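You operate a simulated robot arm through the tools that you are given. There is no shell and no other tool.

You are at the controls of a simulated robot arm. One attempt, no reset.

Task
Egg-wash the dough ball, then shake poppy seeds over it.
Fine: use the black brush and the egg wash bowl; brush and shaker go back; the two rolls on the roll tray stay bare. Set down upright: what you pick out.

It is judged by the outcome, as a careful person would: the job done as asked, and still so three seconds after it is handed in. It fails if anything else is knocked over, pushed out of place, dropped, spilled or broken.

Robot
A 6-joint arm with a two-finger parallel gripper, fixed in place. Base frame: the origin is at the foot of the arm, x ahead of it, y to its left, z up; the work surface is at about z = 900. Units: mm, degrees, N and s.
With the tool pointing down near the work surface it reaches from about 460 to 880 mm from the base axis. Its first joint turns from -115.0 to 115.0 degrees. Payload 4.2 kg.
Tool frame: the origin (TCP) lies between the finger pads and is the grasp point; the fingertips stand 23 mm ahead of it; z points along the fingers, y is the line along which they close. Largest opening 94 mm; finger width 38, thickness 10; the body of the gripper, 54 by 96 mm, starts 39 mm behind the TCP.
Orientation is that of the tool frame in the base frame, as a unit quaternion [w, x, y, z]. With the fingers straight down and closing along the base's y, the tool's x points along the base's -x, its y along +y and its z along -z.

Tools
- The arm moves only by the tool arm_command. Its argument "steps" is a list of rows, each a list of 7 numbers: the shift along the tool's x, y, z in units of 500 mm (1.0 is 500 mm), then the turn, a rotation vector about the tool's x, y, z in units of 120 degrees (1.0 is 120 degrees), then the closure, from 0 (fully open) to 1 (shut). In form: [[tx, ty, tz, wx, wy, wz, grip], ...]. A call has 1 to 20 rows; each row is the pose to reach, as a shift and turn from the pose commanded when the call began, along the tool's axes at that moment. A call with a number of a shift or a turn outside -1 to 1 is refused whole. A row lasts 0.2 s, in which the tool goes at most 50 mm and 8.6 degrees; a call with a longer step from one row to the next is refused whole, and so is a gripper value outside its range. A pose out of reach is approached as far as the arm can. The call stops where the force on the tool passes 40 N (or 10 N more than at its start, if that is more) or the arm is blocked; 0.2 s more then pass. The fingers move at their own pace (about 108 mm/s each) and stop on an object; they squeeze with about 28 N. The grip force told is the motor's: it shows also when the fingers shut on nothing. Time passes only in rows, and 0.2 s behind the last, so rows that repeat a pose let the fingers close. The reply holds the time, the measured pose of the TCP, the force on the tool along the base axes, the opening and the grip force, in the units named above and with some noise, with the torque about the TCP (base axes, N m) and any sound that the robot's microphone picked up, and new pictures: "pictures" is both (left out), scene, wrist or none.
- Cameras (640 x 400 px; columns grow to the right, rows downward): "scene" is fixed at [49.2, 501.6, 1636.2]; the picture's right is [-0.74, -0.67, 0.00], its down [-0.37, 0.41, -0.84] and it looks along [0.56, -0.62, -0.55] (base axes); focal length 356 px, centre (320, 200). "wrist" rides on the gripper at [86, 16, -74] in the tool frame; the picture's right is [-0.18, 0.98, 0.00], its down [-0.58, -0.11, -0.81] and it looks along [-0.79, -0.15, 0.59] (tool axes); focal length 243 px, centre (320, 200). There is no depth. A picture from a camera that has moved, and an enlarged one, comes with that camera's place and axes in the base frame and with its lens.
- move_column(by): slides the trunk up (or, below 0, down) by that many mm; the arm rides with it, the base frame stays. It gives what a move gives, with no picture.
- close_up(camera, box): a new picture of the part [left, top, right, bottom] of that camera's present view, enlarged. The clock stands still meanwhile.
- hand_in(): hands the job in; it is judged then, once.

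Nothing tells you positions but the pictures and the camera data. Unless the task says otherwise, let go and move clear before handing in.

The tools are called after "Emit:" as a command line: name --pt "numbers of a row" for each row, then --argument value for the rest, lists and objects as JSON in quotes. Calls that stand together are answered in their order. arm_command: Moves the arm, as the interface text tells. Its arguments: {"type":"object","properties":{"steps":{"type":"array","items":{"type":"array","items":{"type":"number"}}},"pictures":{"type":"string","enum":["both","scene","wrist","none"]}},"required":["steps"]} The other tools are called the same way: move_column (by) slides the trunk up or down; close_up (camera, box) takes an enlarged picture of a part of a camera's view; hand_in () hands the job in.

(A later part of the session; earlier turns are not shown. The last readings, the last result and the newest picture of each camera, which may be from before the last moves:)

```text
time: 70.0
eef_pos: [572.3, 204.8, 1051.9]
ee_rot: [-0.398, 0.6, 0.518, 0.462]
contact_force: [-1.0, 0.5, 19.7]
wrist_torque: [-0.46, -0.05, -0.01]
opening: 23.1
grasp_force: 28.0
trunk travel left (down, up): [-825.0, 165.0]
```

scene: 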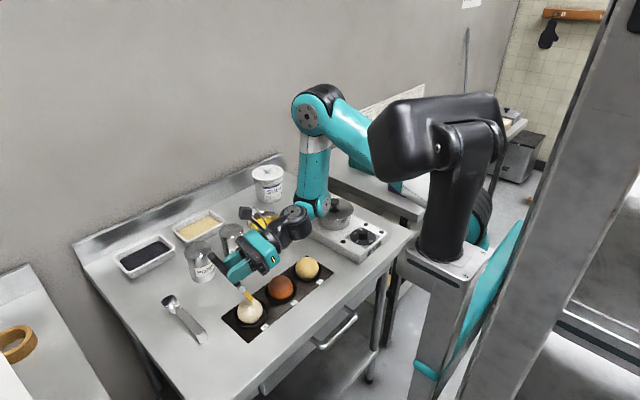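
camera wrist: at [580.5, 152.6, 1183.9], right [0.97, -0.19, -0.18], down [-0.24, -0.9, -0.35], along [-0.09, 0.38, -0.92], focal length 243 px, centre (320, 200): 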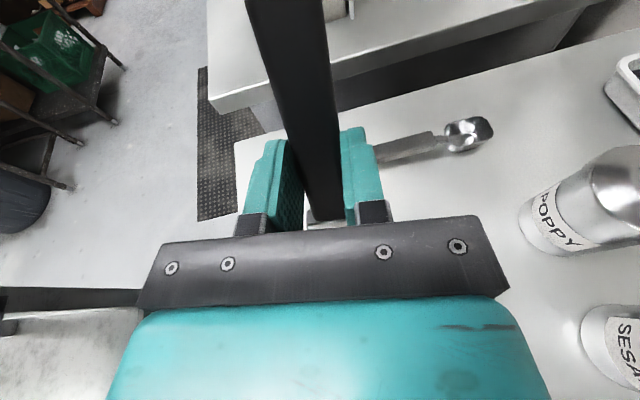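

I overpressed there (20 N). I'll back off about 1.1 mm and continue the one-way strokes lightly.

Emit:
arm_command --pt "0.0021 0 -0.0006 0 0 0 1" --pt "0.0016 -0.0119 -0.0023 0 0 0 1" --pt "0.0011 -0.0237 -0.0041 0 0 0 1" --pt "0.012 -0.0237 -0.007 0 0 0 1" --pt "0.0135 0.0237 0.001 0 0 0 1" --pt "0.003 0.0237 0.0029 0 0 0 1" --pt "0.0026 0.0119 0.0011 0 0 0 1" --pt "0.0021 0 -0.0006 0 0 0 1" --pt "0.0016 -0.0119 -0.0023 0 0 0 1" --pt "0.0011 -0.0237 -0.0041 0 0 0 1" --pt "0.012 -0.0237 -0.007 0 0 0 1" --pt "0.0135 0.0237 0.001 0 0 0 1" --pt "0.003 0.0237 0.0029 0 0 0 1" --pt "0.0026 0.0119 0.0011 0 0 0 1" --pt "0.0021 0 -0.0006 0 0 0 1" --pictures "none"

Emit:
close_up --camera "scene" --box '[230, 280, 275, 330]'

```text
time: 73.2
eef_pos: [571.7, 204.1, 1053.1]
ee_rot: [-0.398, 0.6, 0.52, 0.46]
contact_force: [2.1, 0.0, 6.4]
wrist_torque: [-0.17, -0.3, 0.06]
opening: 22.8
grasp_force: 27.7
trunk travel left (down, up): [-825.0, 165.0]
```

```text
8.00 times, centred on (252, 305) of scene
camera zoom: at [49.2, 501.6, 1636.2], right [-0.74, -0.67, 0.0], down [-0.37, 0.41, -0.84], along [0.56, -0.62, -0.55], focal length 2849 px, centre (860, -640)
```

zoom: 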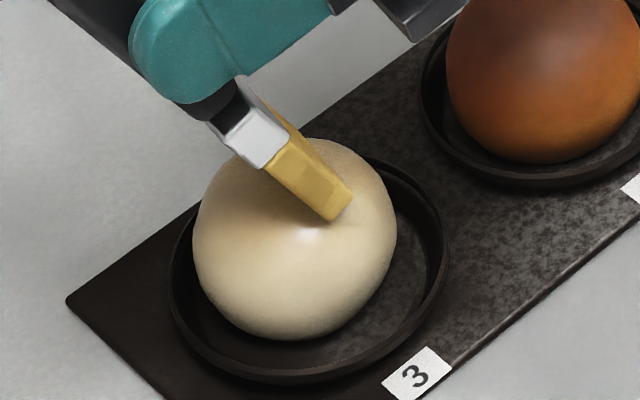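

The brush is running low on wash. I'll lift, retrace the same safe path back to the bowl and dip again so the dough gets a full coat.

Emit:
arm_command --pt "0.055 0 -0.0147 0 0 0 1" --pt "0.1101 0 -0.0293 0 0 0 1" --pt "0.1124 0.058 -0.0208 0 0 0 1" --pt "0.1147 0.116 -0.0123 0 0 0 1" --pt "0.117 0.174 -0.0038 0 0 0 1" --pt "0.1021 0.2095 -0.0597 0 0 0 1" --pt "0.0871 0.245 -0.1157 0 0 0 1" --pt "0.0722 0.2806 -0.1716 0 0 0 1" --pt "0.0618 0.3331 -0.2108 0 -0.025 0 1" --pt "0.0513 0.3856 -0.25 0 -0.05 0 1" --pt "0.0409 0.4381 -0.2892 0 -0.075 0 1" --pt "0.0304 0.4905 -0.3284 0 -0.1 0 1" --pt "0.02 0.543 -0.3676 0 -0.125 0 1" --pt "0.02 0.543 -0.3676 0 -0.125 0 1" --pictures "scene"

Emit:
close_up --camera "scene" --box '[220, 160, 310, 240]'

Emit:
close_up --camera "scene" --box '[220, 260, 320, 340]'

```text
time: 76.2
eef_pos: [816.7, -7.5, 1107.1]
ee_rot: [-0.326, 0.656, 0.565, 0.378]
contact_force: [-0.6, -0.4, 0.3]
wrist_torque: [-0.01, -0.05, 0.01]
opening: 23.2
grasp_force: 27.7
trunk travel left (down, up): [-825.0, 165.0]
```

scene: 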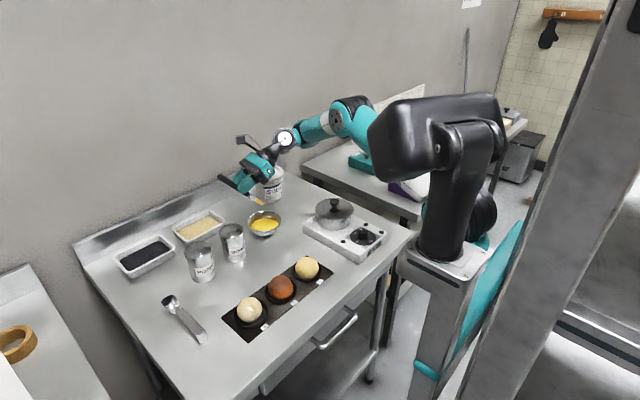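

```text
5.00 times, centred on (265, 200) of scene
camera zoom: at [49.2, 501.6, 1636.2], right [-0.74, -0.67, 0.0], down [-0.37, 0.41, -0.84], along [0.56, -0.62, -0.55], focal length 1781 px, centre (595, 200)
```

zoom: 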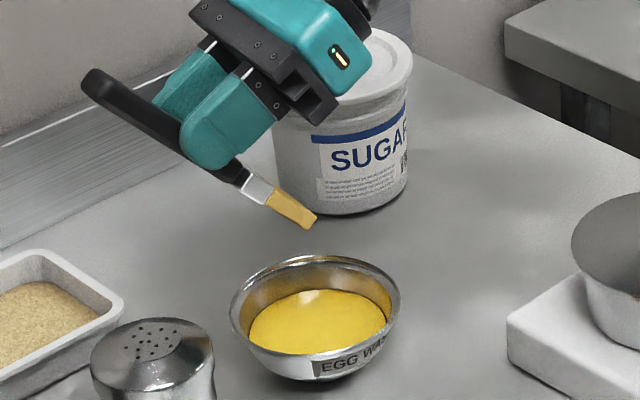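

```text
5.00 times, centred on (270, 300) of scene
camera zoom: at [49.2, 501.6, 1636.2], right [-0.74, -0.67, 0.0], down [-0.37, 0.41, -0.84], along [0.56, -0.62, -0.55], focal length 1781 px, centre (570, -300)
```

zoom: 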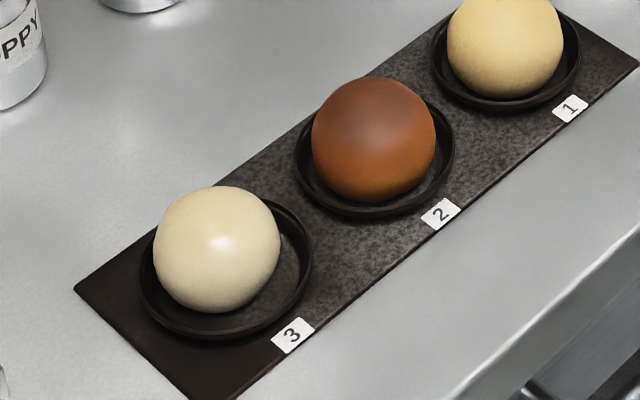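

The dough is now glossy and golden-tinted. The brush tip is centred over the bowl at about z=1013, so I'll lower it to dip again.

Emit:
arm_command --pt "-0.0293 -0.0004 0.0149 0 0 0 1" --pt "-0.0586 -0.0008 0.0298 0 0 0 1" --pt "-0.0879 -0.0012 0.0446 0 0 0 1" --pt "-0.1172 -0.0016 0.0595 0 0 0 1" --pt "-0.1465 -0.002 0.0744 0 0 0 1" --pictures "none"

Emit:
close_up --camera "scene" --box '[240, 190, 290, 240]'

```text
time: 77.4
eef_pos: [813.8, -12.9, 1025.6]
ee_rot: [-0.327, 0.656, 0.565, 0.379]
contact_force: [0.0, -0.1, -0.1]
wrist_torque: [-0.03, 0.0, -0.02]
opening: 23.0
grasp_force: 28.5
trunk travel left (down, up): [-825.0, 165.0]
```

```text
8.00 times, centred on (265, 215) of scene
camera zoom: at [49.2, 501.6, 1636.2], right [-0.74, -0.67, 0.0], down [-0.37, 0.41, -0.84], along [0.56, -0.62, -0.55], focal length 2849 px, centre (760, 80)
```

zoom: 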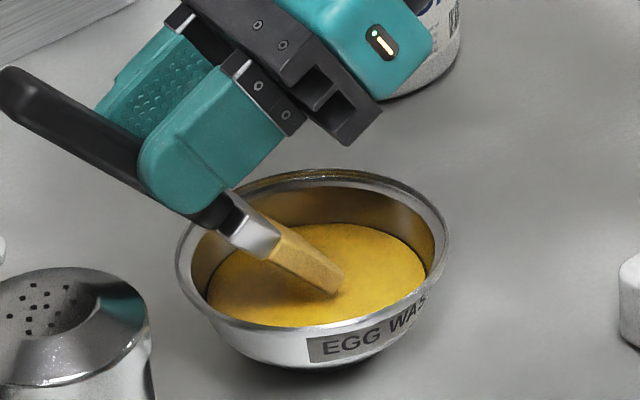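

Emit:
arm_command --pt "-0.0087 0 0.005 0 0 0 1" --pt "-0.0174 0 0.01 0 0 0 1" --pt "-0.0217 0 0.0125 0 0 0 1" --pictures "none"

Emit:
close_up --camera "scene" --box '[240, 190, 290, 240]'

```text
time: 78.2
eef_pos: [813.7, -13.3, 1014.1]
ee_rot: [-0.327, 0.656, 0.566, 0.378]
contact_force: [0.7, 0.8, 0.1]
wrist_torque: [0.05, -0.01, -0.01]
opening: 23.0
grasp_force: 28.3
trunk travel left (down, up): [-825.0, 165.0]
```

```text
8.00 times, centred on (265, 215) of scene
camera zoom: at [49.2, 501.6, 1636.2], right [-0.74, -0.67, 0.0], down [-0.37, 0.41, -0.84], along [0.56, -0.62, -0.55], focal length 2849 px, centre (760, 80)
```

zoom: 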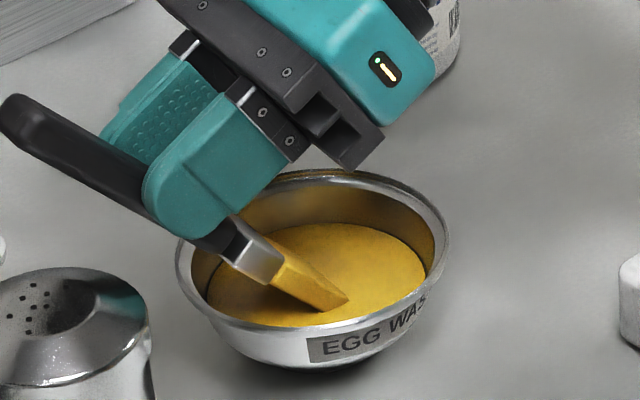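

Reloaded: the bristles are deep yellow again. I'll lift, pause for drips, and take the same route back to above the dough with the brush upright.

Emit:
arm_command --pt "0 0 0 0 0 0 1" --pt "0 0 0 0 0 0 1" --pt "0.0217 0 -0.0125 0 0 0 1" --pt "0.0433 0 -0.025 0 0 0 1" --pt "0.0433 0 -0.025 0 0 0 1" --pt "0.0433 0 -0.025 0 0 0 1" --pt "0.0433 0 -0.025 0 0 0 1" --pt "0.1048 0 -0.0605 0 0 0 1" --pt "0.1663 0 -0.096 0 0 0 1" --pt "0.1872 -0.0524 -0.0598 0 0.025 0 1" --pt "0.2081 -0.1049 -0.0236 0 0.05 0 1" --pt "0.2289 -0.1573 0.0126 0 0.075 0 1" --pt "0.2498 -0.2098 0.0488 0 0.1 0 1" --pt "0.2707 -0.2622 0.085 0 0.125 0 1" --pt "0.3001 -0.2978 0.1359 0 0.125 0 1" --pt "0.3294 -0.3335 0.1867 0 0.125 0 1" --pt "0.3588 -0.3691 0.2376 0 0.125 0 1" --pt "0.3545 -0.4271 0.2302 0 0.125 0 1" --pt "0.3503 -0.4852 0.2228 0 0.125 0 1" --pt "0.346 -0.5432 0.2154 0 0.125 0 1" --pictures "none"

Emit:
close_up --camera "scene" --box '[215, 240, 305, 330]'

```text
time: 82.4
eef_pos: [569.3, 205.8, 1110.5]
ee_rot: [-0.398, 0.6, 0.519, 0.46]
contact_force: [-0.5, -0.2, -0.3]
wrist_torque: [0.01, 0.02, 0.0]
opening: 22.9
grasp_force: 27.5
trunk travel left (down, up): [-825.0, 165.0]
```

```text
4.44 times, centred on (260, 285) of scene
camera zoom: at [49.2, 501.6, 1636.2], right [-0.74, -0.67, 0.0], down [-0.37, 0.41, -0.84], along [0.56, -0.62, -0.55], focal length 1583 px, centre (587, -178)
```

zoom: 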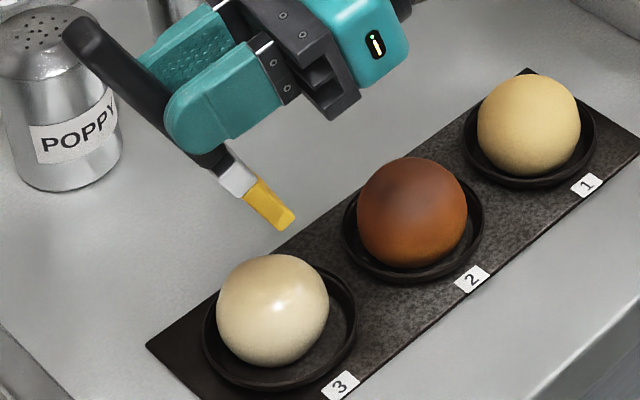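

Emit:
arm_command --pt "-0.03 0.004 0.008 0 0 0 1" --pt "-0.06 0.008 0.017 0 0 0 1" --pt "-0.085 0.008 0.0238 0 0 0 1" --pt "-0.1002 0.0079 0.0279 0 0 0 1" --pt "-0.1059 0.0079 0.0294 0 0 0 1" --pictures "none"

Emit:
close_up --camera "scene" --box '[230, 280, 275, 330]'

```text
time: 83.6
eef_pos: [574.7, 204.4, 1054.5]
ee_rot: [-0.398, 0.601, 0.519, 0.461]
contact_force: [0.6, 0.7, -0.8]
wrist_torque: [-0.02, -0.03, 0.02]
opening: 22.7
grasp_force: 27.9
trunk travel left (down, up): [-825.0, 165.0]
```

```text
8.00 times, centred on (252, 305) of scene
camera zoom: at [49.2, 501.6, 1636.2], right [-0.74, -0.67, 0.0], down [-0.37, 0.41, -0.84], along [0.56, -0.62, -0.55], focal length 2849 px, centre (860, -640)
```

zoom: 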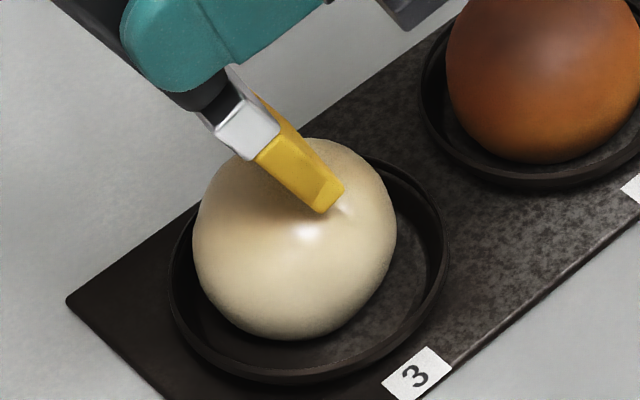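

Emit:
arm_command --pt "-0.001 0 0.0003 0 0 0 1" --pt "-0.0019 0 0.0005 0 0 0 1" --pictures "none"

```text
time: 84.2
eef_pos: [575.3, 205.5, 1053.5]
ee_rot: [-0.397, 0.601, 0.518, 0.461]
contact_force: [1.0, 0.1, -0.3]
wrist_torque: [-0.04, 0.03, 0.03]
opening: 23.1
grasp_force: 28.2
trunk travel left (down, up): [-825.0, 165.0]
```

Emit:
arm_command --pt "-0.001 0 0.0003 0 0 0 1" --pt "-0.0019 0 0.0005 0 0 0 1" --pictures "none"

```text
time: 84.8
eef_pos: [575.4, 204.7, 1053.9]
ee_rot: [-0.398, 0.601, 0.518, 0.461]
contact_force: [0.5, -0.4, -0.4]
wrist_torque: [0.03, -0.02, 0.03]
opening: 23.0
grasp_force: 28.1
trunk travel left (down, up): [-825.0, 165.0]
```

Emit:
arm_command --pt "-0.001 0 0.0003 0 0 0 1" --pt "-0.0016 0 0.0004 0 0 0 1" --pictures "none"

```text
time: 85.4
eef_pos: [576.0, 204.4, 1052.0]
ee_rot: [-0.398, 0.6, 0.519, 0.46]
contact_force: [0.0, 0.4, -0.7]
wrist_torque: [0.0, 0.0, -0.01]
opening: 22.6
grasp_force: 28.0
trunk travel left (down, up): [-825.0, 165.0]
```

Emit:
arm_command --pt "-0.0008 0 0.0002 0 0 0 1" --pt "-0.0014 0 0.0004 0 0 0 1" --pictures "none"

```text
time: 86.0
eef_pos: [574.8, 205.4, 1053.2]
ee_rot: [-0.397, 0.601, 0.518, 0.461]
contact_force: [-0.3, 0.4, 2.6]
wrist_torque: [-0.12, -0.02, 0.01]
opening: 22.8
grasp_force: 27.6
trunk travel left (down, up): [-825.0, 165.0]
```

Light contact at 2.6 N. I'll run the brushing pattern again with the loaded brush.

Emit:
arm_command --pt "-0.0003 0 0.0001 0 0 0 1" --pt "-0.0008 -0.0119 -0.0017 0 0 0 1" --pt "-0.0012 -0.0237 -0.0035 0 0 0 1" --pt "-0.0008 -0.0119 -0.0017 0 0 0 1" --pt "-0.0003 0 0 0 0 0 1" --pt "0.0002 0.0119 0.0017 0 0 0 1" --pt "0.0002 0.0119 0.0017 0 0 0 1" --pt "-0.0003 0 0 0 0 0 1" --pt "-0.0008 -0.0119 -0.0017 0 0 0 1" --pt "-0.0003 0 0 0 0 0 1" --pt "0.0016 -0.00146 0.0097 0 0 0 1" --pt "0.0021 -0.00292 0.0198 0 0 0 1" --pt "0.0016 -0.00146 0.0097 0 0 0 1" --pt "-0.0003 0 0 0 0 0 1" --pt "-0.0035 0.00146 -0.0094 0 0 0 1" --pt "-0.0081 0.00292 -0.0184 0 0 0 1" --pt "-0.0035 0.00146 -0.0094 0 0 0 1" --pt "-0.0003 0 0 0 0 0 1" --pictures "none"

Emit:
close_up --camera "scene" --box '[230, 280, 275, 330]'

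```text
time: 89.8
eef_pos: [575.4, 204.7, 1052.0]
ee_rot: [-0.398, 0.601, 0.518, 0.461]
contact_force: [0.0, -0.7, 2.6]
wrist_torque: [-0.25, 0.08, 0.04]
opening: 23.0
grasp_force: 27.9
trunk travel left (down, up): [-825.0, 165.0]
```

```text
8.00 times, centred on (252, 305) of scene
camera zoom: at [49.2, 501.6, 1636.2], right [-0.74, -0.67, 0.0], down [-0.37, 0.41, -0.84], along [0.56, -0.62, -0.55], focal length 2849 px, centre (860, -640)
```

zoom: 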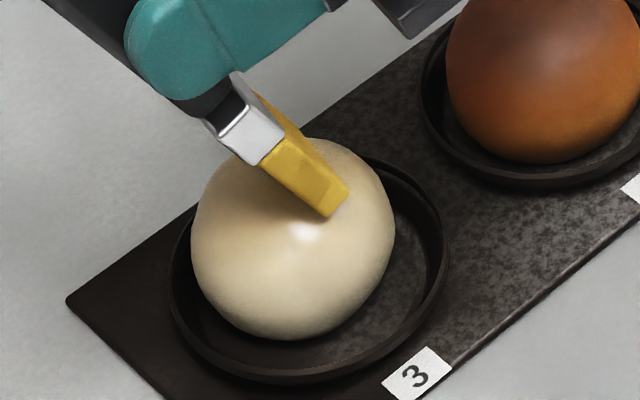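

Emit:
arm_command --pt "-0.0004 0 0.0001 0 0 0 1" --pt "-0.0009 -0.0119 -0.0017 0 0 0 1" --pt "-0.0013 -0.0237 -0.0035 0 0 0 1" --pt "-0.0009 -0.0119 -0.0017 0 0 0 1" --pt "-0.0004 0 0 0 0 0 1" --pt "0.0001 0.0119 0.0017 0 0 0 1" --pt "-0.0004 0 0 0 0 0 1" --pt "-0.0009 -0.0119 -0.0017 0 0 0 1" --pt "-0.0013 -0.0237 -0.0035 0 0 0 1" --pt "-0.0009 -0.0119 -0.0017 0 0 0 1" --pt "-0.0004 0 0 0 0 0 1" --pt "0.0015 -0.00146 0.0097 0 0 0 1" --pt "0.002 -0.00292 0.0198 0 0 0 1" --pt "0.0015 -0.00146 0.0097 0 0 0 1" --pt "-0.0004 0 0 0 0 0 1" --pt "-0.0036 0.00146 -0.0094 0 0 0 1" --pt "-0.0082 0.00292 -0.0184 0 0 0 1" --pt "-0.0036 0.00146 -0.0094 0 0 0 1" --pt "-0.0004 0 0 0 0 0 1" --pictures "none"

Emit:
close_up --camera "scene" --box '[230, 280, 275, 330]'

```text
time: 93.8
eef_pos: [575.7, 204.6, 1050.4]
ee_rot: [-0.397, 0.601, 0.518, 0.462]
contact_force: [-0.9, -0.4, 3.2]
wrist_torque: [-0.25, 0.12, -0.02]
opening: 22.8
grasp_force: 28.2
trunk travel left (down, up): [-825.0, 165.0]
```

```text
8.00 times, centred on (252, 305) of scene
camera zoom: at [49.2, 501.6, 1636.2], right [-0.74, -0.67, 0.0], down [-0.37, 0.41, -0.84], along [0.56, -0.62, -0.55], focal length 2849 px, centre (860, -640)
```

zoom: 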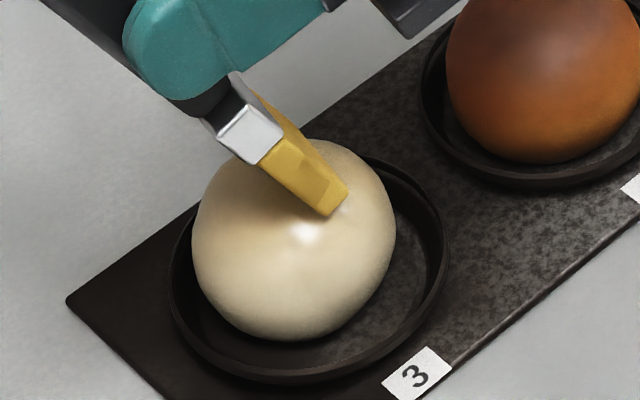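

The coat is even and glossy now. I'll lift off, carry the brush back over its original spot by the same safe path, and level it out.

Emit:
arm_command --pt "0.058 0 -0.0154 0 0 0 1" --pt "0.1159 0 -0.0308 0 0 0 1" --pt "0.1181 0.056 -0.0226 0 0 0 1" --pt "0.1203 0.112 -0.0144 0 0 0 1" --pt "0.1225 0.1681 -0.0062 0 0 0 1" --pt "0.1167 0.1768 -0.0366 0 -0.0602 0 1" --pt "0.1109 0.1856 -0.0671 0 -0.1204 0 1" --pt "0.105 0.1943 -0.0975 0 -0.1806 0 1" --pt "0.0992 0.203 -0.128 0 -0.2408 0 1" --pt "0.0934 0.2118 -0.1584 0 -0.301 0 1" --pt "0.0876 0.2205 -0.1888 0 -0.3611 0 1" --pt "0.0818 0.2292 -0.2193 0 -0.4213 0 1" --pt "0.0759 0.238 -0.2497 0 -0.4815 0 1" --pt "0.0701 0.2467 -0.2802 0 -0.5417 0 1" --pt "0.0701 0.2467 -0.2802 0 -0.5417 0 1"

Emit:
close_up --camera "scene" --box '[200, 170, 320, 270]'

Emit:
close_up --camera "scene" --box '[225, 270, 285, 330]'

```text
time: 97.0
eef_pos: [678.1, 61.4, 1121.7]
ee_rot: [-0.056, 0.754, 0.651, 0.065]
contact_force: [-0.3, 0.4, 0.6]
wrist_torque: [-0.02, 0.0, 0.02]
opening: 23.0
grasp_force: 28.3
trunk travel left (down, up): [-825.0, 165.0]
camera wrist: at [704.9, 130.5, 1210.1], right [0.95, -0.32, -0.03], down [-0.21, -0.69, 0.69], along [-0.25, -0.65, -0.72], focal length 243 px, centre (320, 200)
```

scene: 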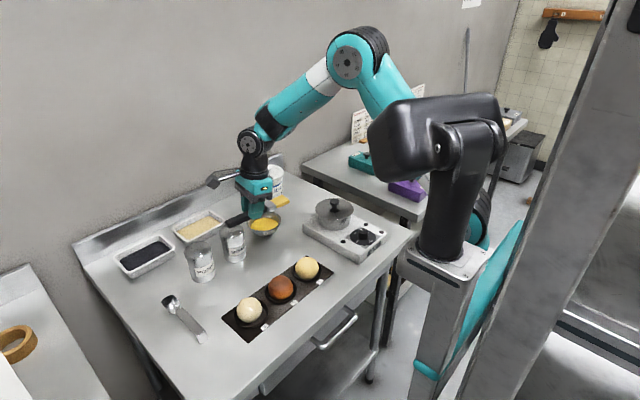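
wrist: 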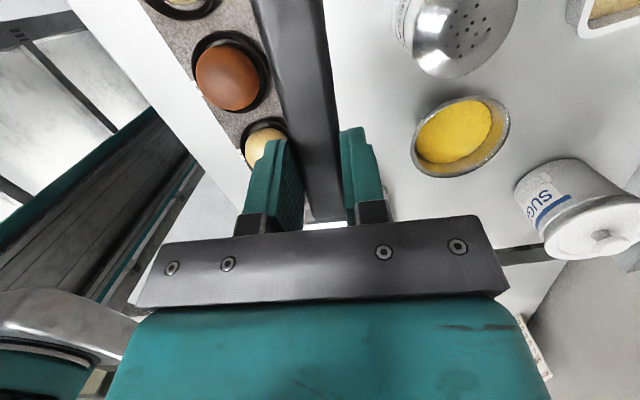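

```text
4.00 times, centred on (260, 220) of scene
camera zoom: at [49.2, 501.6, 1636.2], right [-0.74, -0.67, 0.0], down [-0.37, 0.41, -0.84], along [0.56, -0.62, -0.55], focal length 1425 px, centre (560, 120)
```

zoom: 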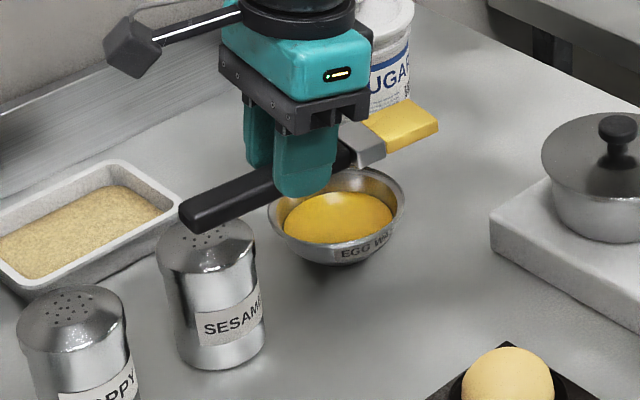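

```text
6.67 times, centred on (255, 300) of scene
camera zoom: at [49.2, 501.6, 1636.2], right [-0.74, -0.67, 0.0], down [-0.37, 0.41, -0.84], along [0.56, -0.62, -0.55], focal length 2374 px, centre (753, -467)
```

zoom: 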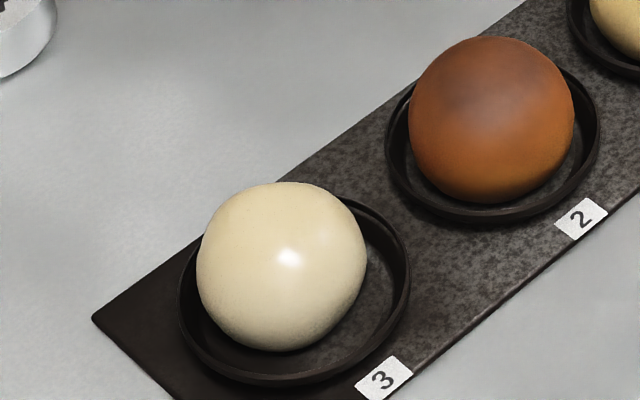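

The dough has a clear glossy egg coat and the rolls are untouched. The brush hangs level, so I'll square its yaw to the original direction before lowering it.

Emit:
arm_command --pt "0 0 0 0.004 0 -0.023 1" --pt "0 0 0 0.008 0 -0.046 1" --pt "0 0 0 0.0119 0 -0.069 1" --pt "0 0 0 0.0119 0 -0.069 1" --pictures "none"

Emit:
close_up --camera "scene" --box '[200, 170, 320, 270]'

```text
time: 98.0
eef_pos: [677.7, 61.4, 1121.4]
ee_rot: [-0.061, 0.704, 0.705, 0.062]
contact_force: [0.3, -0.2, -0.5]
wrist_torque: [0.01, 0.0, 0.02]
opening: 23.0
grasp_force: 27.7
trunk travel left (down, up): [-825.0, 165.0]
```

```text
4.00 times, centred on (260, 220) of scene
camera zoom: at [49.2, 501.6, 1636.2], right [-0.74, -0.67, 0.0], down [-0.37, 0.41, -0.84], along [0.56, -0.62, -0.55], focal length 1425 px, centre (560, 120)
```

zoom: 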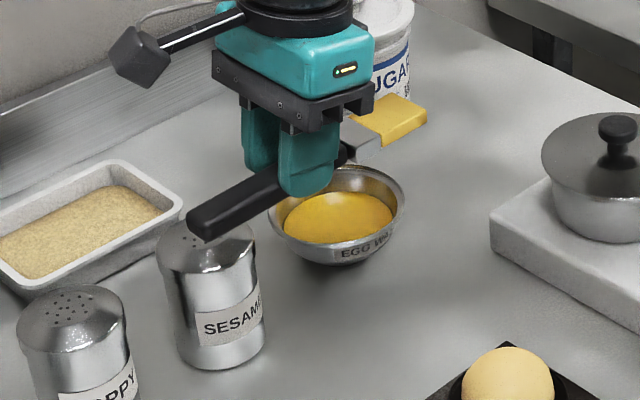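

Emit:
arm_command --pt "-0.0138 0.0016 0.0788 0 0 0 1" --pt "-0.0277 0.0016 0.1576 0 0 0 1" --pt "-0.0415 0.0016 0.2364 0 0 0 1" --pt "-0.0519 0.0016 0.2955 0 0 0 1" --pt "-0.0606 0.0016 0.3448 0 0 0 1" --pt "-0.065 0.0016 0.3704 0 0 0 1" --pictures "wrist"

Emit:
close_up --camera "scene" --box '[220, 220, 320, 300]'

```text
time: 99.4
eef_pos: [680.0, 61.2, 933.6]
ee_rot: [-0.061, 0.704, 0.705, 0.062]
contact_force: [0.2, 0.0, -0.7]
wrist_torque: [0.01, -0.03, -0.03]
opening: 22.8
grasp_force: 28.2
trunk travel left (down, up): [-825.0, 165.0]
camera wrist: at [695.6, 133.8, 1022.1], right [0.98, -0.18, -0.03], down [-0.11, -0.71, 0.69], along [-0.15, -0.68, -0.72], focal length 243 px, centre (320, 200)
```

wrist: 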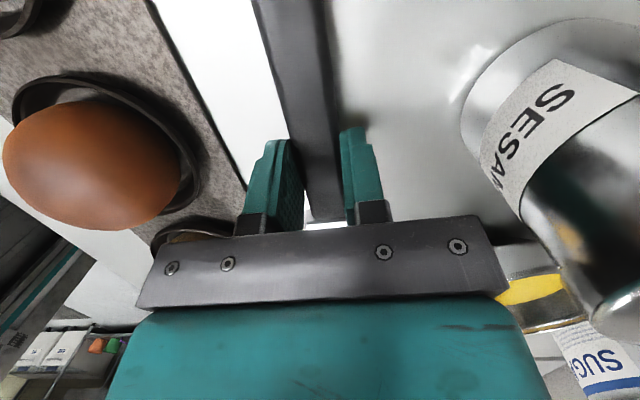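

```text
5.00 times, centred on (270, 260) of scene
camera zoom: at [49.2, 501.6, 1636.2], right [-0.74, -0.67, 0.0], down [-0.37, 0.41, -0.84], along [0.56, -0.62, -0.55], focal length 1781 px, centre (570, -100)
```

zoom: 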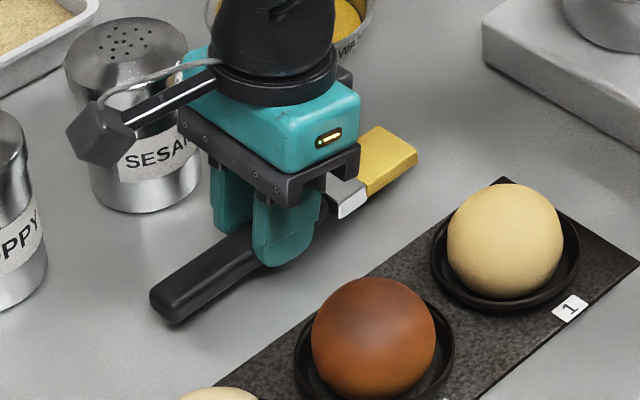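

Compared with the original picture the brush is about 8 mm too far toward +y. I'll shift it back and set it down gently.

Emit:
arm_command --pt "-0.0158 0 -0.0028 0 0 0 1" --pt "-0.0168 0 0.0031 0 0 0 1" --pt "-0.0178 0 0.009 0 0 0 1" --pictures "none"

Emit:
close_up --camera "scene" --box '[220, 220, 320, 300]'

```text
time: 100.2
eef_pos: [679.0, 53.5, 927.6]
ee_rot: [-0.062, 0.704, 0.705, 0.062]
contact_force: [0.5, -0.1, -0.4]
wrist_torque: [-0.01, -0.02, 0.03]
opening: 22.9
grasp_force: 28.4
trunk travel left (down, up): [-825.0, 165.0]
```

```text
5.00 times, centred on (270, 260) of scene
camera zoom: at [49.2, 501.6, 1636.2], right [-0.74, -0.67, 0.0], down [-0.37, 0.41, -0.84], along [0.56, -0.62, -0.55], focal length 1781 px, centre (570, -100)
```

zoom: 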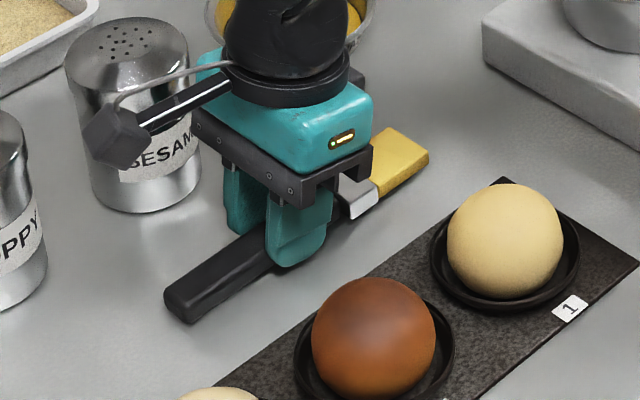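

The brush lines up with its original place. I'll lower it the last millimetre or two, then open gently.

Emit:
arm_command --pt "-0.0003 0 0.002 0 0 0 1" --pt "-0.0006 0 0.0035 0 0 0 1" --pictures "none"

```text
time: 100.8
eef_pos: [680.9, 54.2, 927.7]
ee_rot: [-0.061, 0.705, 0.704, 0.063]
contact_force: [-0.8, -2.3, 10.8]
wrist_torque: [0.8, -0.05, 0.06]
opening: 22.9
grasp_force: 27.9
trunk travel left (down, up): [-825.0, 165.0]
```

Contact: the handle end is touching the table. I'll back off half a millimetre, open slowly, then rise straight up.

Emit:
arm_command --pt "0.0001 0 -0.001 0 0 0 1" --pt "0.0001 0 -0.001 0 0 0 0.75" --pt "0.0001 0 -0.001 0 0 0 0.72" --pt "0.0001 0 -0.001 0 0 0 0.65" --pt "0.0001 0 -0.001 0 0 0 0.55" --pt "0.0001 0 -0.001 0 0 0 0.5" --pictures "none"

Emit:
close_up --camera "scene" --box '[220, 220, 320, 300]'

```text
time: 102.2
eef_pos: [680.0, 53.2, 925.2]
ee_rot: [-0.061, 0.704, 0.705, 0.062]
contact_force: [-0.8, 0.3, -1.0]
wrist_torque: [0.01, 0.02, 0.0]
opening: 47.1
grasp_force: 0.0
trunk travel left (down, up): [-825.0, 165.0]
```

```text
5.00 times, centred on (270, 260) of scene
camera zoom: at [49.2, 501.6, 1636.2], right [-0.74, -0.67, 0.0], down [-0.37, 0.41, -0.84], along [0.56, -0.62, -0.55], focal length 1781 px, centre (570, -100)
```

zoom: 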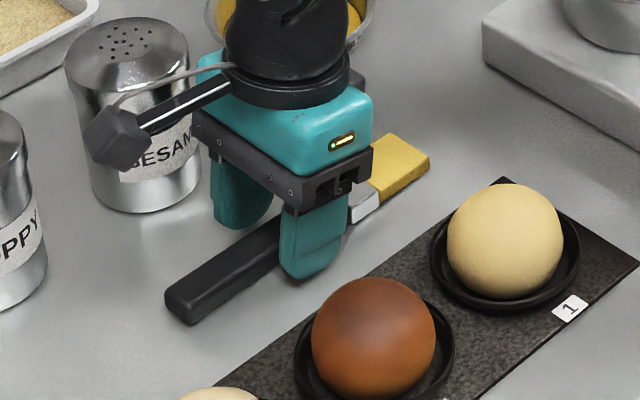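

The brush is back on the table in its original spot and released. I'll rise clear and check it, along with the shakers.

Emit:
arm_command --pt "0.007 0 -0.04 0 0 0 0.5" --pt "0.0208 0 -0.118 0 0 0 0.5" --pt "0.0346 0 -0.197 0 0 0 0.5" --pt "0.0484 0 -0.2758 0 0 0 0.5" --pt "0.0623 0 -0.3546 0 0 0 0.5" --pt "0.0675 0 -0.384 0 0 0 0.5"

Emit:
close_up --camera "scene" --box '[220, 220, 320, 300]'

Emit:
close_up --camera "scene" --box '[170, 215, 260, 295]'

```text
time: 103.6
eef_pos: [679.2, 53.2, 1121.5]
ee_rot: [-0.062, 0.704, 0.705, 0.061]
contact_force: [0.9, 0.0, -0.8]
wrist_torque: [0.02, -0.01, 0.0]
opening: 47.0
grasp_force: 0.0
trunk travel left (down, up): [-825.0, 165.0]
camera wrist: at [695.4, 125.0, 1210.1], right [0.98, -0.18, -0.03], down [-0.11, -0.71, 0.69], along [-0.15, -0.68, -0.72], focal length 243 px, centre (320, 200)
```

scene: 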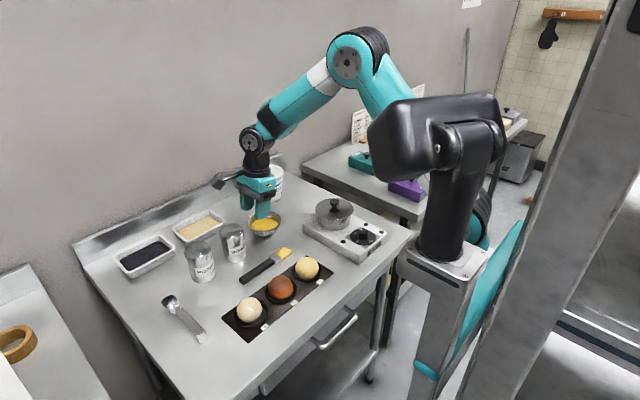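
wrist: 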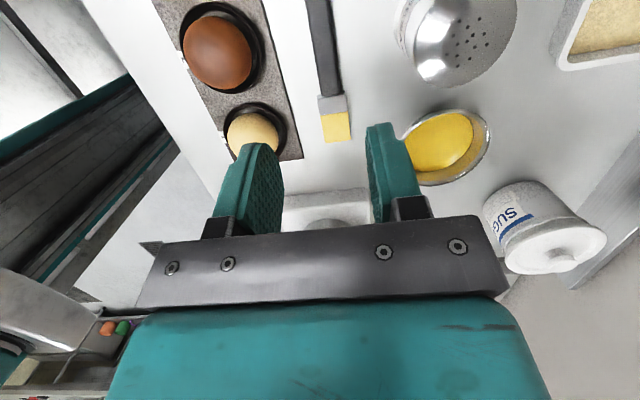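

```text
5.00 times, centred on (270, 260) of scene
camera zoom: at [49.2, 501.6, 1636.2], right [-0.74, -0.67, 0.0], down [-0.37, 0.41, -0.84], along [0.56, -0.62, -0.55], focal length 1781 px, centre (570, -100)
```

zoom: 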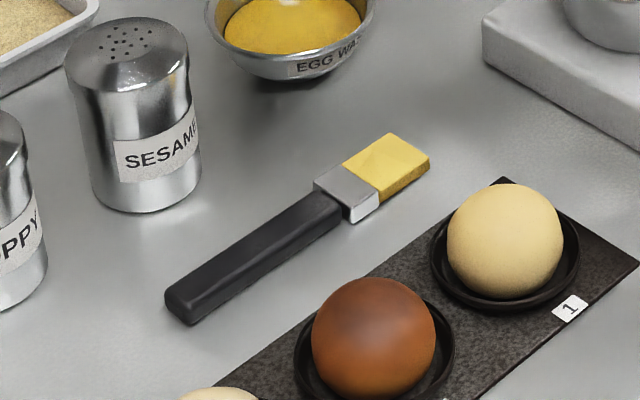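

```text
5.00 times, centred on (215, 255) of scene
camera zoom: at [49.2, 501.6, 1636.2], right [-0.74, -0.67, 0.0], down [-0.37, 0.41, -0.84], along [0.56, -0.62, -0.55], focal length 1781 px, centre (845, -75)
```

zoom: 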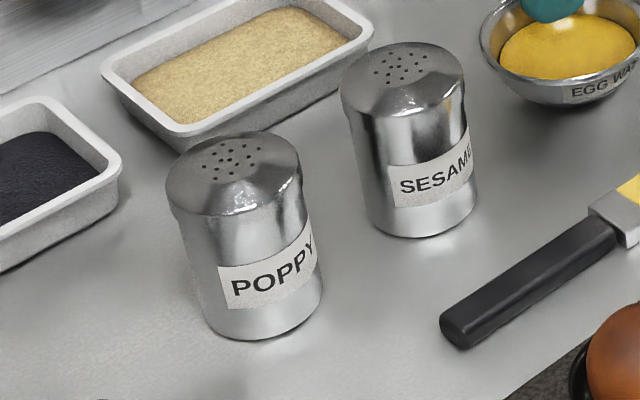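

The brush is back exactly where it was. I place the poppy shaker at (784, 184), about 67 mm across and 108 mm tall, with the sesame shaker at (787, 75). I'll grip the poppy shaker from the side with the camera on top, so I can invert it by rolling the wrist. First I'll take up that orientation in free air.

Emit:
arm_command --pt "0.0155 -0.0045 -0.0018 -0.0385 0.03 0.0459 0.3" --pt "0.031 -0.0089 -0.0036 -0.077 0.06 0.0918 0.2" --pt "0.0464 -0.0134 -0.0054 -0.1155 0.09 0.1377 0.1" --pt "0.0619 -0.0178 -0.0073 -0.154 0.1199 0.1836 0" --pt "0.0774 -0.0223 -0.0091 -0.1925 0.1499 0.2295 0" --pt "0.0929 -0.0268 -0.0109 -0.231 0.1799 0.2754 0" --pt "0.1083 -0.0312 -0.0127 -0.2694 0.2099 0.3213 0" --pt "0.1238 -0.0357 -0.0145 -0.3079 0.2399 0.3672 0" --pt "0.1393 -0.0402 -0.0163 -0.3464 0.2699 0.4131 0" --pt "0.1548 -0.0446 -0.0182 -0.3849 0.2998 0.459 0" --pt "0.1702 -0.0491 -0.02 -0.4234 0.3298 0.5049 0" --pt "0.1857 -0.0535 -0.0218 -0.4619 0.3598 0.5508 0" --pt "0.2012 -0.058 -0.0236 -0.5004 0.3898 0.5967 0" --pt "0.2012 -0.058 -0.0236 -0.5004 0.3898 0.5967 0"

```text
time: 106.6
eef_pos: [666.8, -51.5, 1135.8]
ee_rot: [-0.035, 0.82, 0.049, 0.569]
contact_force: [-0.1, -0.4, -0.1]
wrist_torque: [-0.02, 0.01, 0.01]
opening: 94.1
grasp_force: 0.0
out of reach, approached as far as the arm can: row 9, 10, 11, 12, 13, 14
trunk travel left (down, up): [-825.0, 165.0]
camera wrist: at [629.3, -73.4, 1243.3], right [0.06, -0.98, -0.17], down [-0.97, -0.01, -0.26], along [0.26, 0.18, -0.95], focal length 243 px, centre (320, 200)
```

scene: 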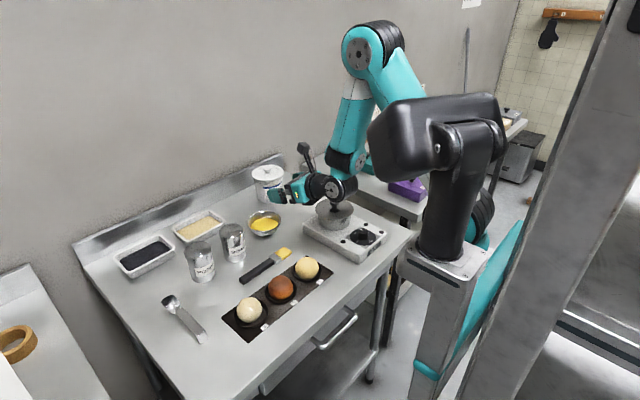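
wrist: 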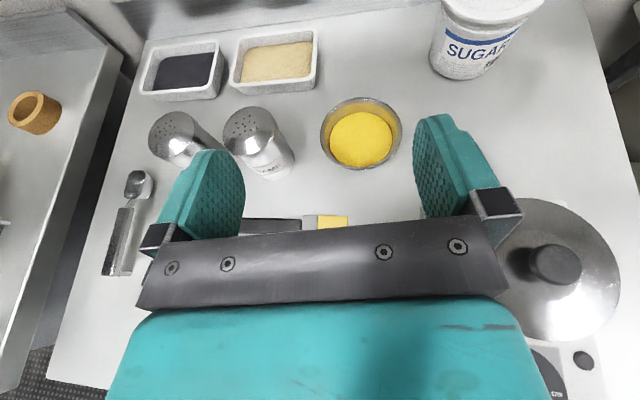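

The hand reached the right orientation, but the arm couldn't place it there and stopped at (667, -51). The last joint seems to run out when the camera is straight up and the hand is aligned with the arm. Turning the heading about 30° toward +y should bring it back in range, so I'll test that in free air.

Emit:
arm_command --pt "0 0 0 0.0588 0 -0.0214 0" --pt "0 0 0 0.1175 0 -0.0428 0" --pt "0 0 0 0.1763 0 -0.0641 0" --pt "0 0 0 0.235 0 -0.0855 0" --pt "0 0 0 0.235 0 -0.0855 0" --pt "0 0 0 0.235 0 -0.0855 0"

```text
time: 108.0
eef_pos: [667.3, -51.8, 1132.6]
ee_rot: [-0.184, 0.779, 0.26, 0.54]
contact_force: [0.3, 0.4, 0.0]
wrist_torque: [0.0, -0.01, -0.02]
opening: 94.0
grasp_force: 0.1
out of reach, approached as far as the arm can: row 1
trunk travel left (down, up): [-825.0, 165.0]
camera wrist: at [645.6, -89.8, 1239.6], right [0.54, -0.82, -0.18], down [-0.83, -0.49, -0.26], along [0.13, 0.29, -0.95], focal length 243 px, centre (320, 200)
```

scene: 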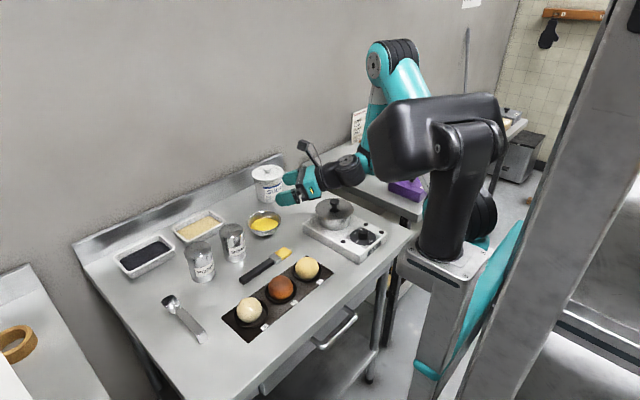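
wrist: 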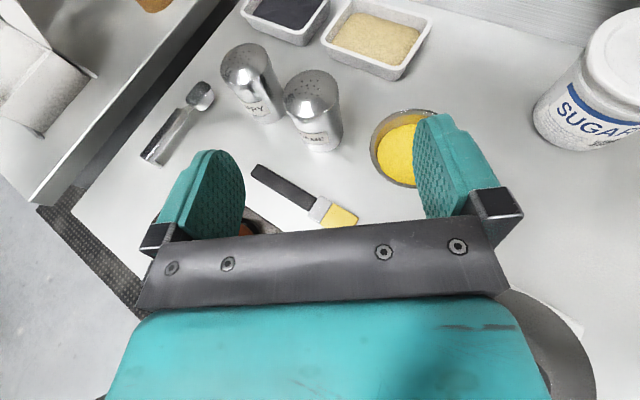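

That worked: the heading is now 37° with the camera on top. I'll move across to a high pre-grasp point behind the poppy shaker while trimming the heading to 30°.

Emit:
arm_command --pt "0.0154 -0.0531 0.0423 -0.011 0 0.0041 0" --pt "0.0308 -0.1062 0.0845 -0.0219 0 0.0082 0" --pt "0.0463 -0.1594 0.1268 -0.0328 0 0.0122 0" --pt "0.0617 -0.2125 0.169 -0.0438 0 0.0163 0" --pt "0.0771 -0.2656 0.2113 -0.0547 0 0.0204 0" --pt "0.0771 -0.2656 0.2113 -0.0547 0 0.0204 0"

```text
time: 109.4
eef_pos: [676.3, 123.2, 1132.8]
ee_rot: [-0.15, 0.793, 0.211, 0.551]
contact_force: [-0.1, 0.3, 0.3]
wrist_torque: [0.04, -0.01, 0.01]
opening: 94.1
grasp_force: 0.0
trunk travel left (down, up): [-825.0, 165.0]
camera wrist: at [650.1, 87.6, 1238.6], right [0.44, -0.88, -0.18], down [-0.89, -0.38, -0.26], along [0.16, 0.27, -0.95], focal length 243 px, centre (320, 200)
```

scene: 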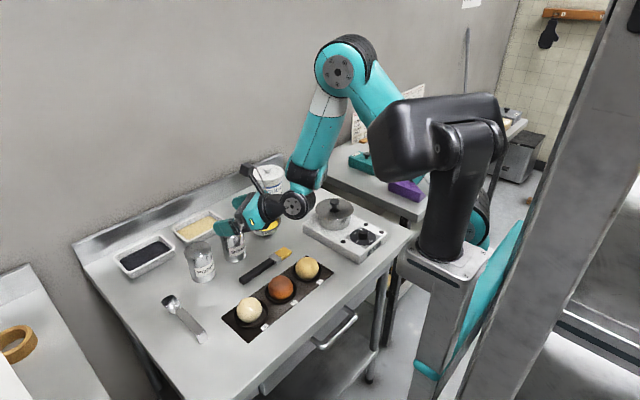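
wrist: 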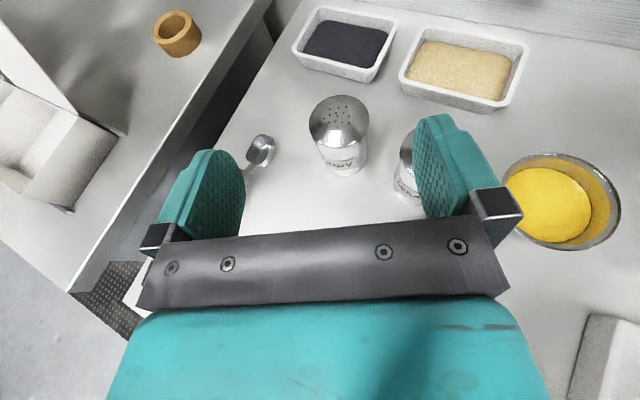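

The pre-grasp pose is reachable. Before picking up the shaker I'll rehearse the pouring pose with an empty hand over the dough, staying high, to be sure the wrist can make the 180° roll there.

Emit:
arm_command --pt "-0.0359 -0.0428 -0.0121 0.047 0 -0.0174 0" --pt "-0.0717 -0.0856 -0.0242 0.094 0 -0.0347 0" --pt "-0.1076 -0.1284 -0.0362 0.141 0 -0.0521 0" --pt "-0.1434 -0.1712 -0.0483 0.188 0 -0.0694 0" --pt "-0.1793 -0.214 -0.0604 0.235 0 -0.0868 0" --pt "-0.1793 -0.214 -0.0604 0.235 0 -0.0868 0" --pictures "scene"

```text
time: 110.8
eef_pos: [572.6, 184.7, 1058.8]
ee_rot: [-0.289, 0.711, 0.409, 0.493]
contact_force: [-0.3, 0.5, 0.0]
wrist_torque: [-0.02, 0.06, 0.02]
opening: 93.9
grasp_force: 0.1
trunk travel left (down, up): [-825.0, 165.0]
```

scene: 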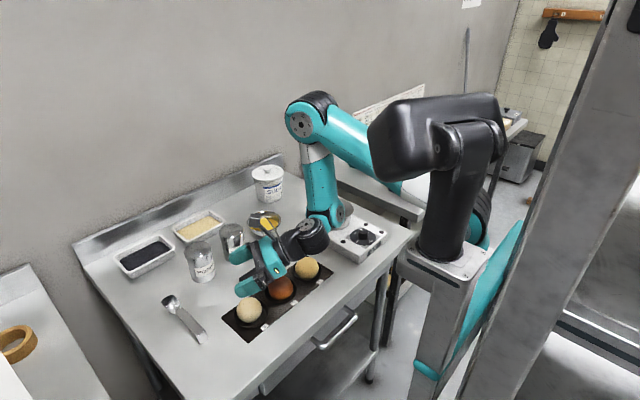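

Emit:
arm_command --pt "0 0 0 0 0 -0.07 0" --pt "0 0 0 0 0 -0.14 0" --pt "0 0 0 0 0 -0.21 0" --pt "0 0 0 0 0 -0.28 0" --pt "0 0 0 0 0 -0.35 0" --pt "0 0 0 0 0 -0.42 0" --pt "0 0 0 0 0 -0.49 0" --pt "0 0 0 0 0 -0.56 0" --pt "0 0 0 0 0 -0.63 0" --pt "0 0 0 0 0 -0.7 0" --pt "0 0 0 0 0 -0.75 0" --pictures "scene"

```text
time: 113.2
eef_pos: [572.0, 185.1, 1058.5]
ee_rot: [0.145, 0.213, 0.792, 0.553]
contact_force: [-0.1, 0.3, 0.4]
wrist_torque: [-0.01, -0.04, -0.03]
opening: 93.9
grasp_force: 0.1
trunk travel left (down, up): [-825.0, 165.0]
```

scene: 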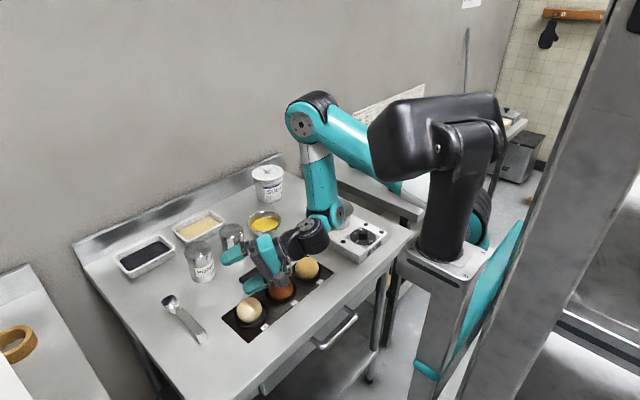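

Emit:
arm_command --pt "0 0 0 0 0 -0.07 0" --pt "0 0 0 0 0 -0.14 0" --pt "0 0 0 0 0 -0.21 0" --pt "0 0 0 0 0 -0.28 0" --pt "0 0 0 0 0 -0.35 0" --pt "0 0 0 0 0 -0.42 0" --pt "0 0 0 0 0 -0.49 0" --pt "0 0 0 0 0 -0.56 0" --pt "0 0 0 0 0 -0.63 0" --pt "0 0 0 0 0 -0.7 0" --pt "0 0 0 0 0 -0.75 0"

Emit:
close_up --camera "scene" --box '[215, 200, 345, 330]'

```text
time: 115.6
eef_pos: [571.7, 184.7, 1059.3]
ee_rot: [0.493, -0.41, 0.712, 0.287]
contact_force: [0.4, 0.0, 0.3]
wrist_torque: [-0.01, 0.02, 0.0]
opening: 93.5
grasp_force: 0.0
trunk travel left (down, up): [-825.0, 165.0]
camera wrist: at [507.1, 106.1, 1003.6], right [-0.82, 0.54, 0.18], down [-0.18, -0.54, 0.82], along [0.54, 0.64, 0.54], focal length 243 px, centre (320, 200)
```

scene: 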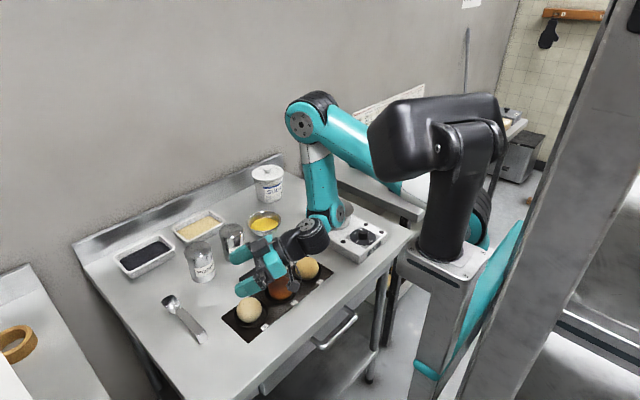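
wrist: 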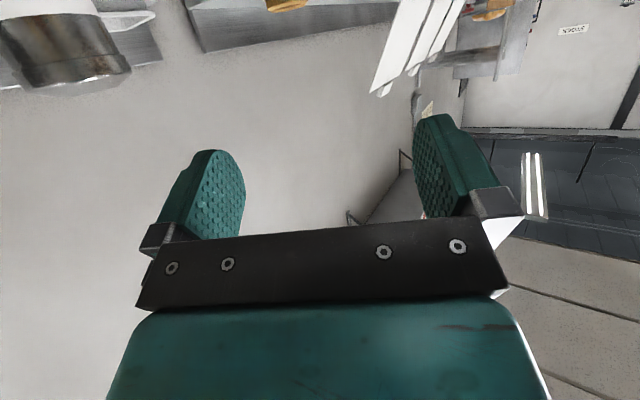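

```text
3.08 times, centred on (280, 265) of scene
camera zoom: at [49.2, 501.6, 1636.2], right [-0.74, -0.67, 0.0], down [-0.37, 0.41, -0.84], along [0.56, -0.62, -0.55], focal length 1096 px, centre (443, 0)
```

zoom: 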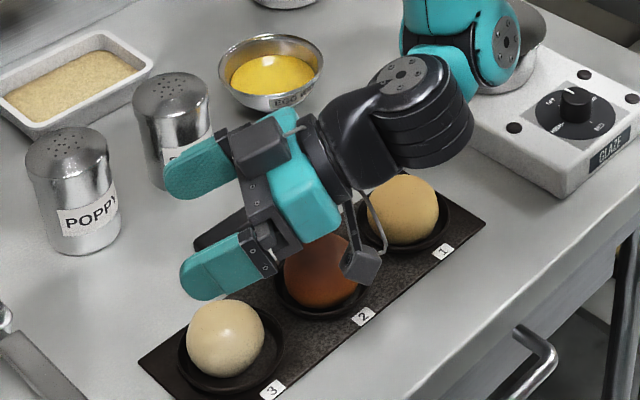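

The 180° roll works here. I'll also test levelling the tool 20° so the shaker can tip further, then go back.

Emit:
arm_command --pt "0 0 0 0 -0.0556 0 0" --pt "0 0 0 0 -0.1111 0 0" --pt "0 0 0 0 -0.1667 0 0" --pt "0 0 0 0 -0.1667 0 0" --pictures "none"

Emit:
close_up --camera "scene" --box '[215, 200, 345, 330]'

```text
time: 116.6
eef_pos: [673.3, 239.9, 1099.3]
ee_rot: [0.608, -0.354, 0.616, 0.355]
contact_force: [-0.2, 0.1, 0.0]
wrist_torque: [-0.01, -0.01, -0.02]
opening: 93.9
grasp_force: 0.0
out of reach, approached as far as the arm can: row 1, 2, 3, 4
trunk travel left (down, up): [-825.0, 165.0]
```

```text
3.08 times, centred on (280, 265) of scene
camera zoom: at [49.2, 501.6, 1636.2], right [-0.74, -0.67, 0.0], down [-0.37, 0.41, -0.84], along [0.56, -0.62, -0.55], focal length 1096 px, centre (443, 0)
```

zoom: 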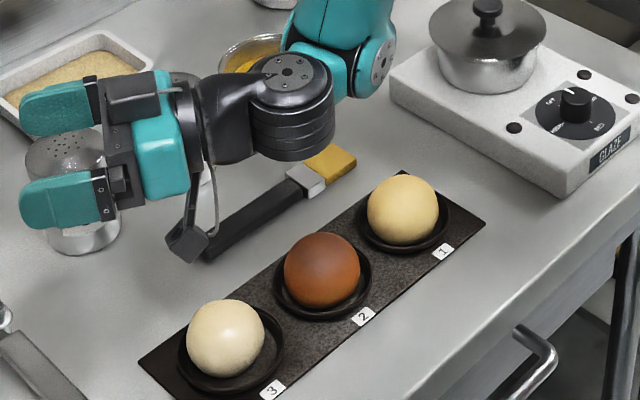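

Levelling that far isn't reachable here, and the arm drifted to (673, 240, 1099) without touching anything. There is a better way: hold the shaker with the hand pointing +y and pitch the hand down and through until it points -y. That inverts the shaker about its side with no wrist roll, and tips it toward +y, away from the rolls. I'll roll the hand back first.

Emit:
arm_command --pt "0 0 0 0 0 0.07 0" --pt "0 0 0 0 0 0.14 0" --pt "0 0 0 0 0 0.21 0" --pt "0 0 0 0 0 0.28 0" --pt "0 0 0 0 0 0.35 0" --pt "0 0 0 0 0 0.42 0" --pt "0 0 0 0 0 0.49 0" --pt "0 0 0 0 0 0.56 0" --pt "0 0 0 0 0 0.63 0" --pt "0 0 0 0 0 0.7 0" --pt "0 0 0 0 0 0.77 0" --pt "0 0 0 0 0 0.84 0" --pt "0 0 0 0 0 0.91 0" --pt "0 0 0 0 0 0.97 0" --pictures "none"

```text
time: 119.6
eef_pos: [672.0, 238.8, 1099.4]
ee_rot: [0.018, 0.337, 0.625, 0.704]
contact_force: [-0.3, -0.7, 0.1]
wrist_torque: [0.01, -0.02, -0.01]
opening: 94.3
grasp_force: 0.1
trunk travel left (down, up): [-825.0, 165.0]
```

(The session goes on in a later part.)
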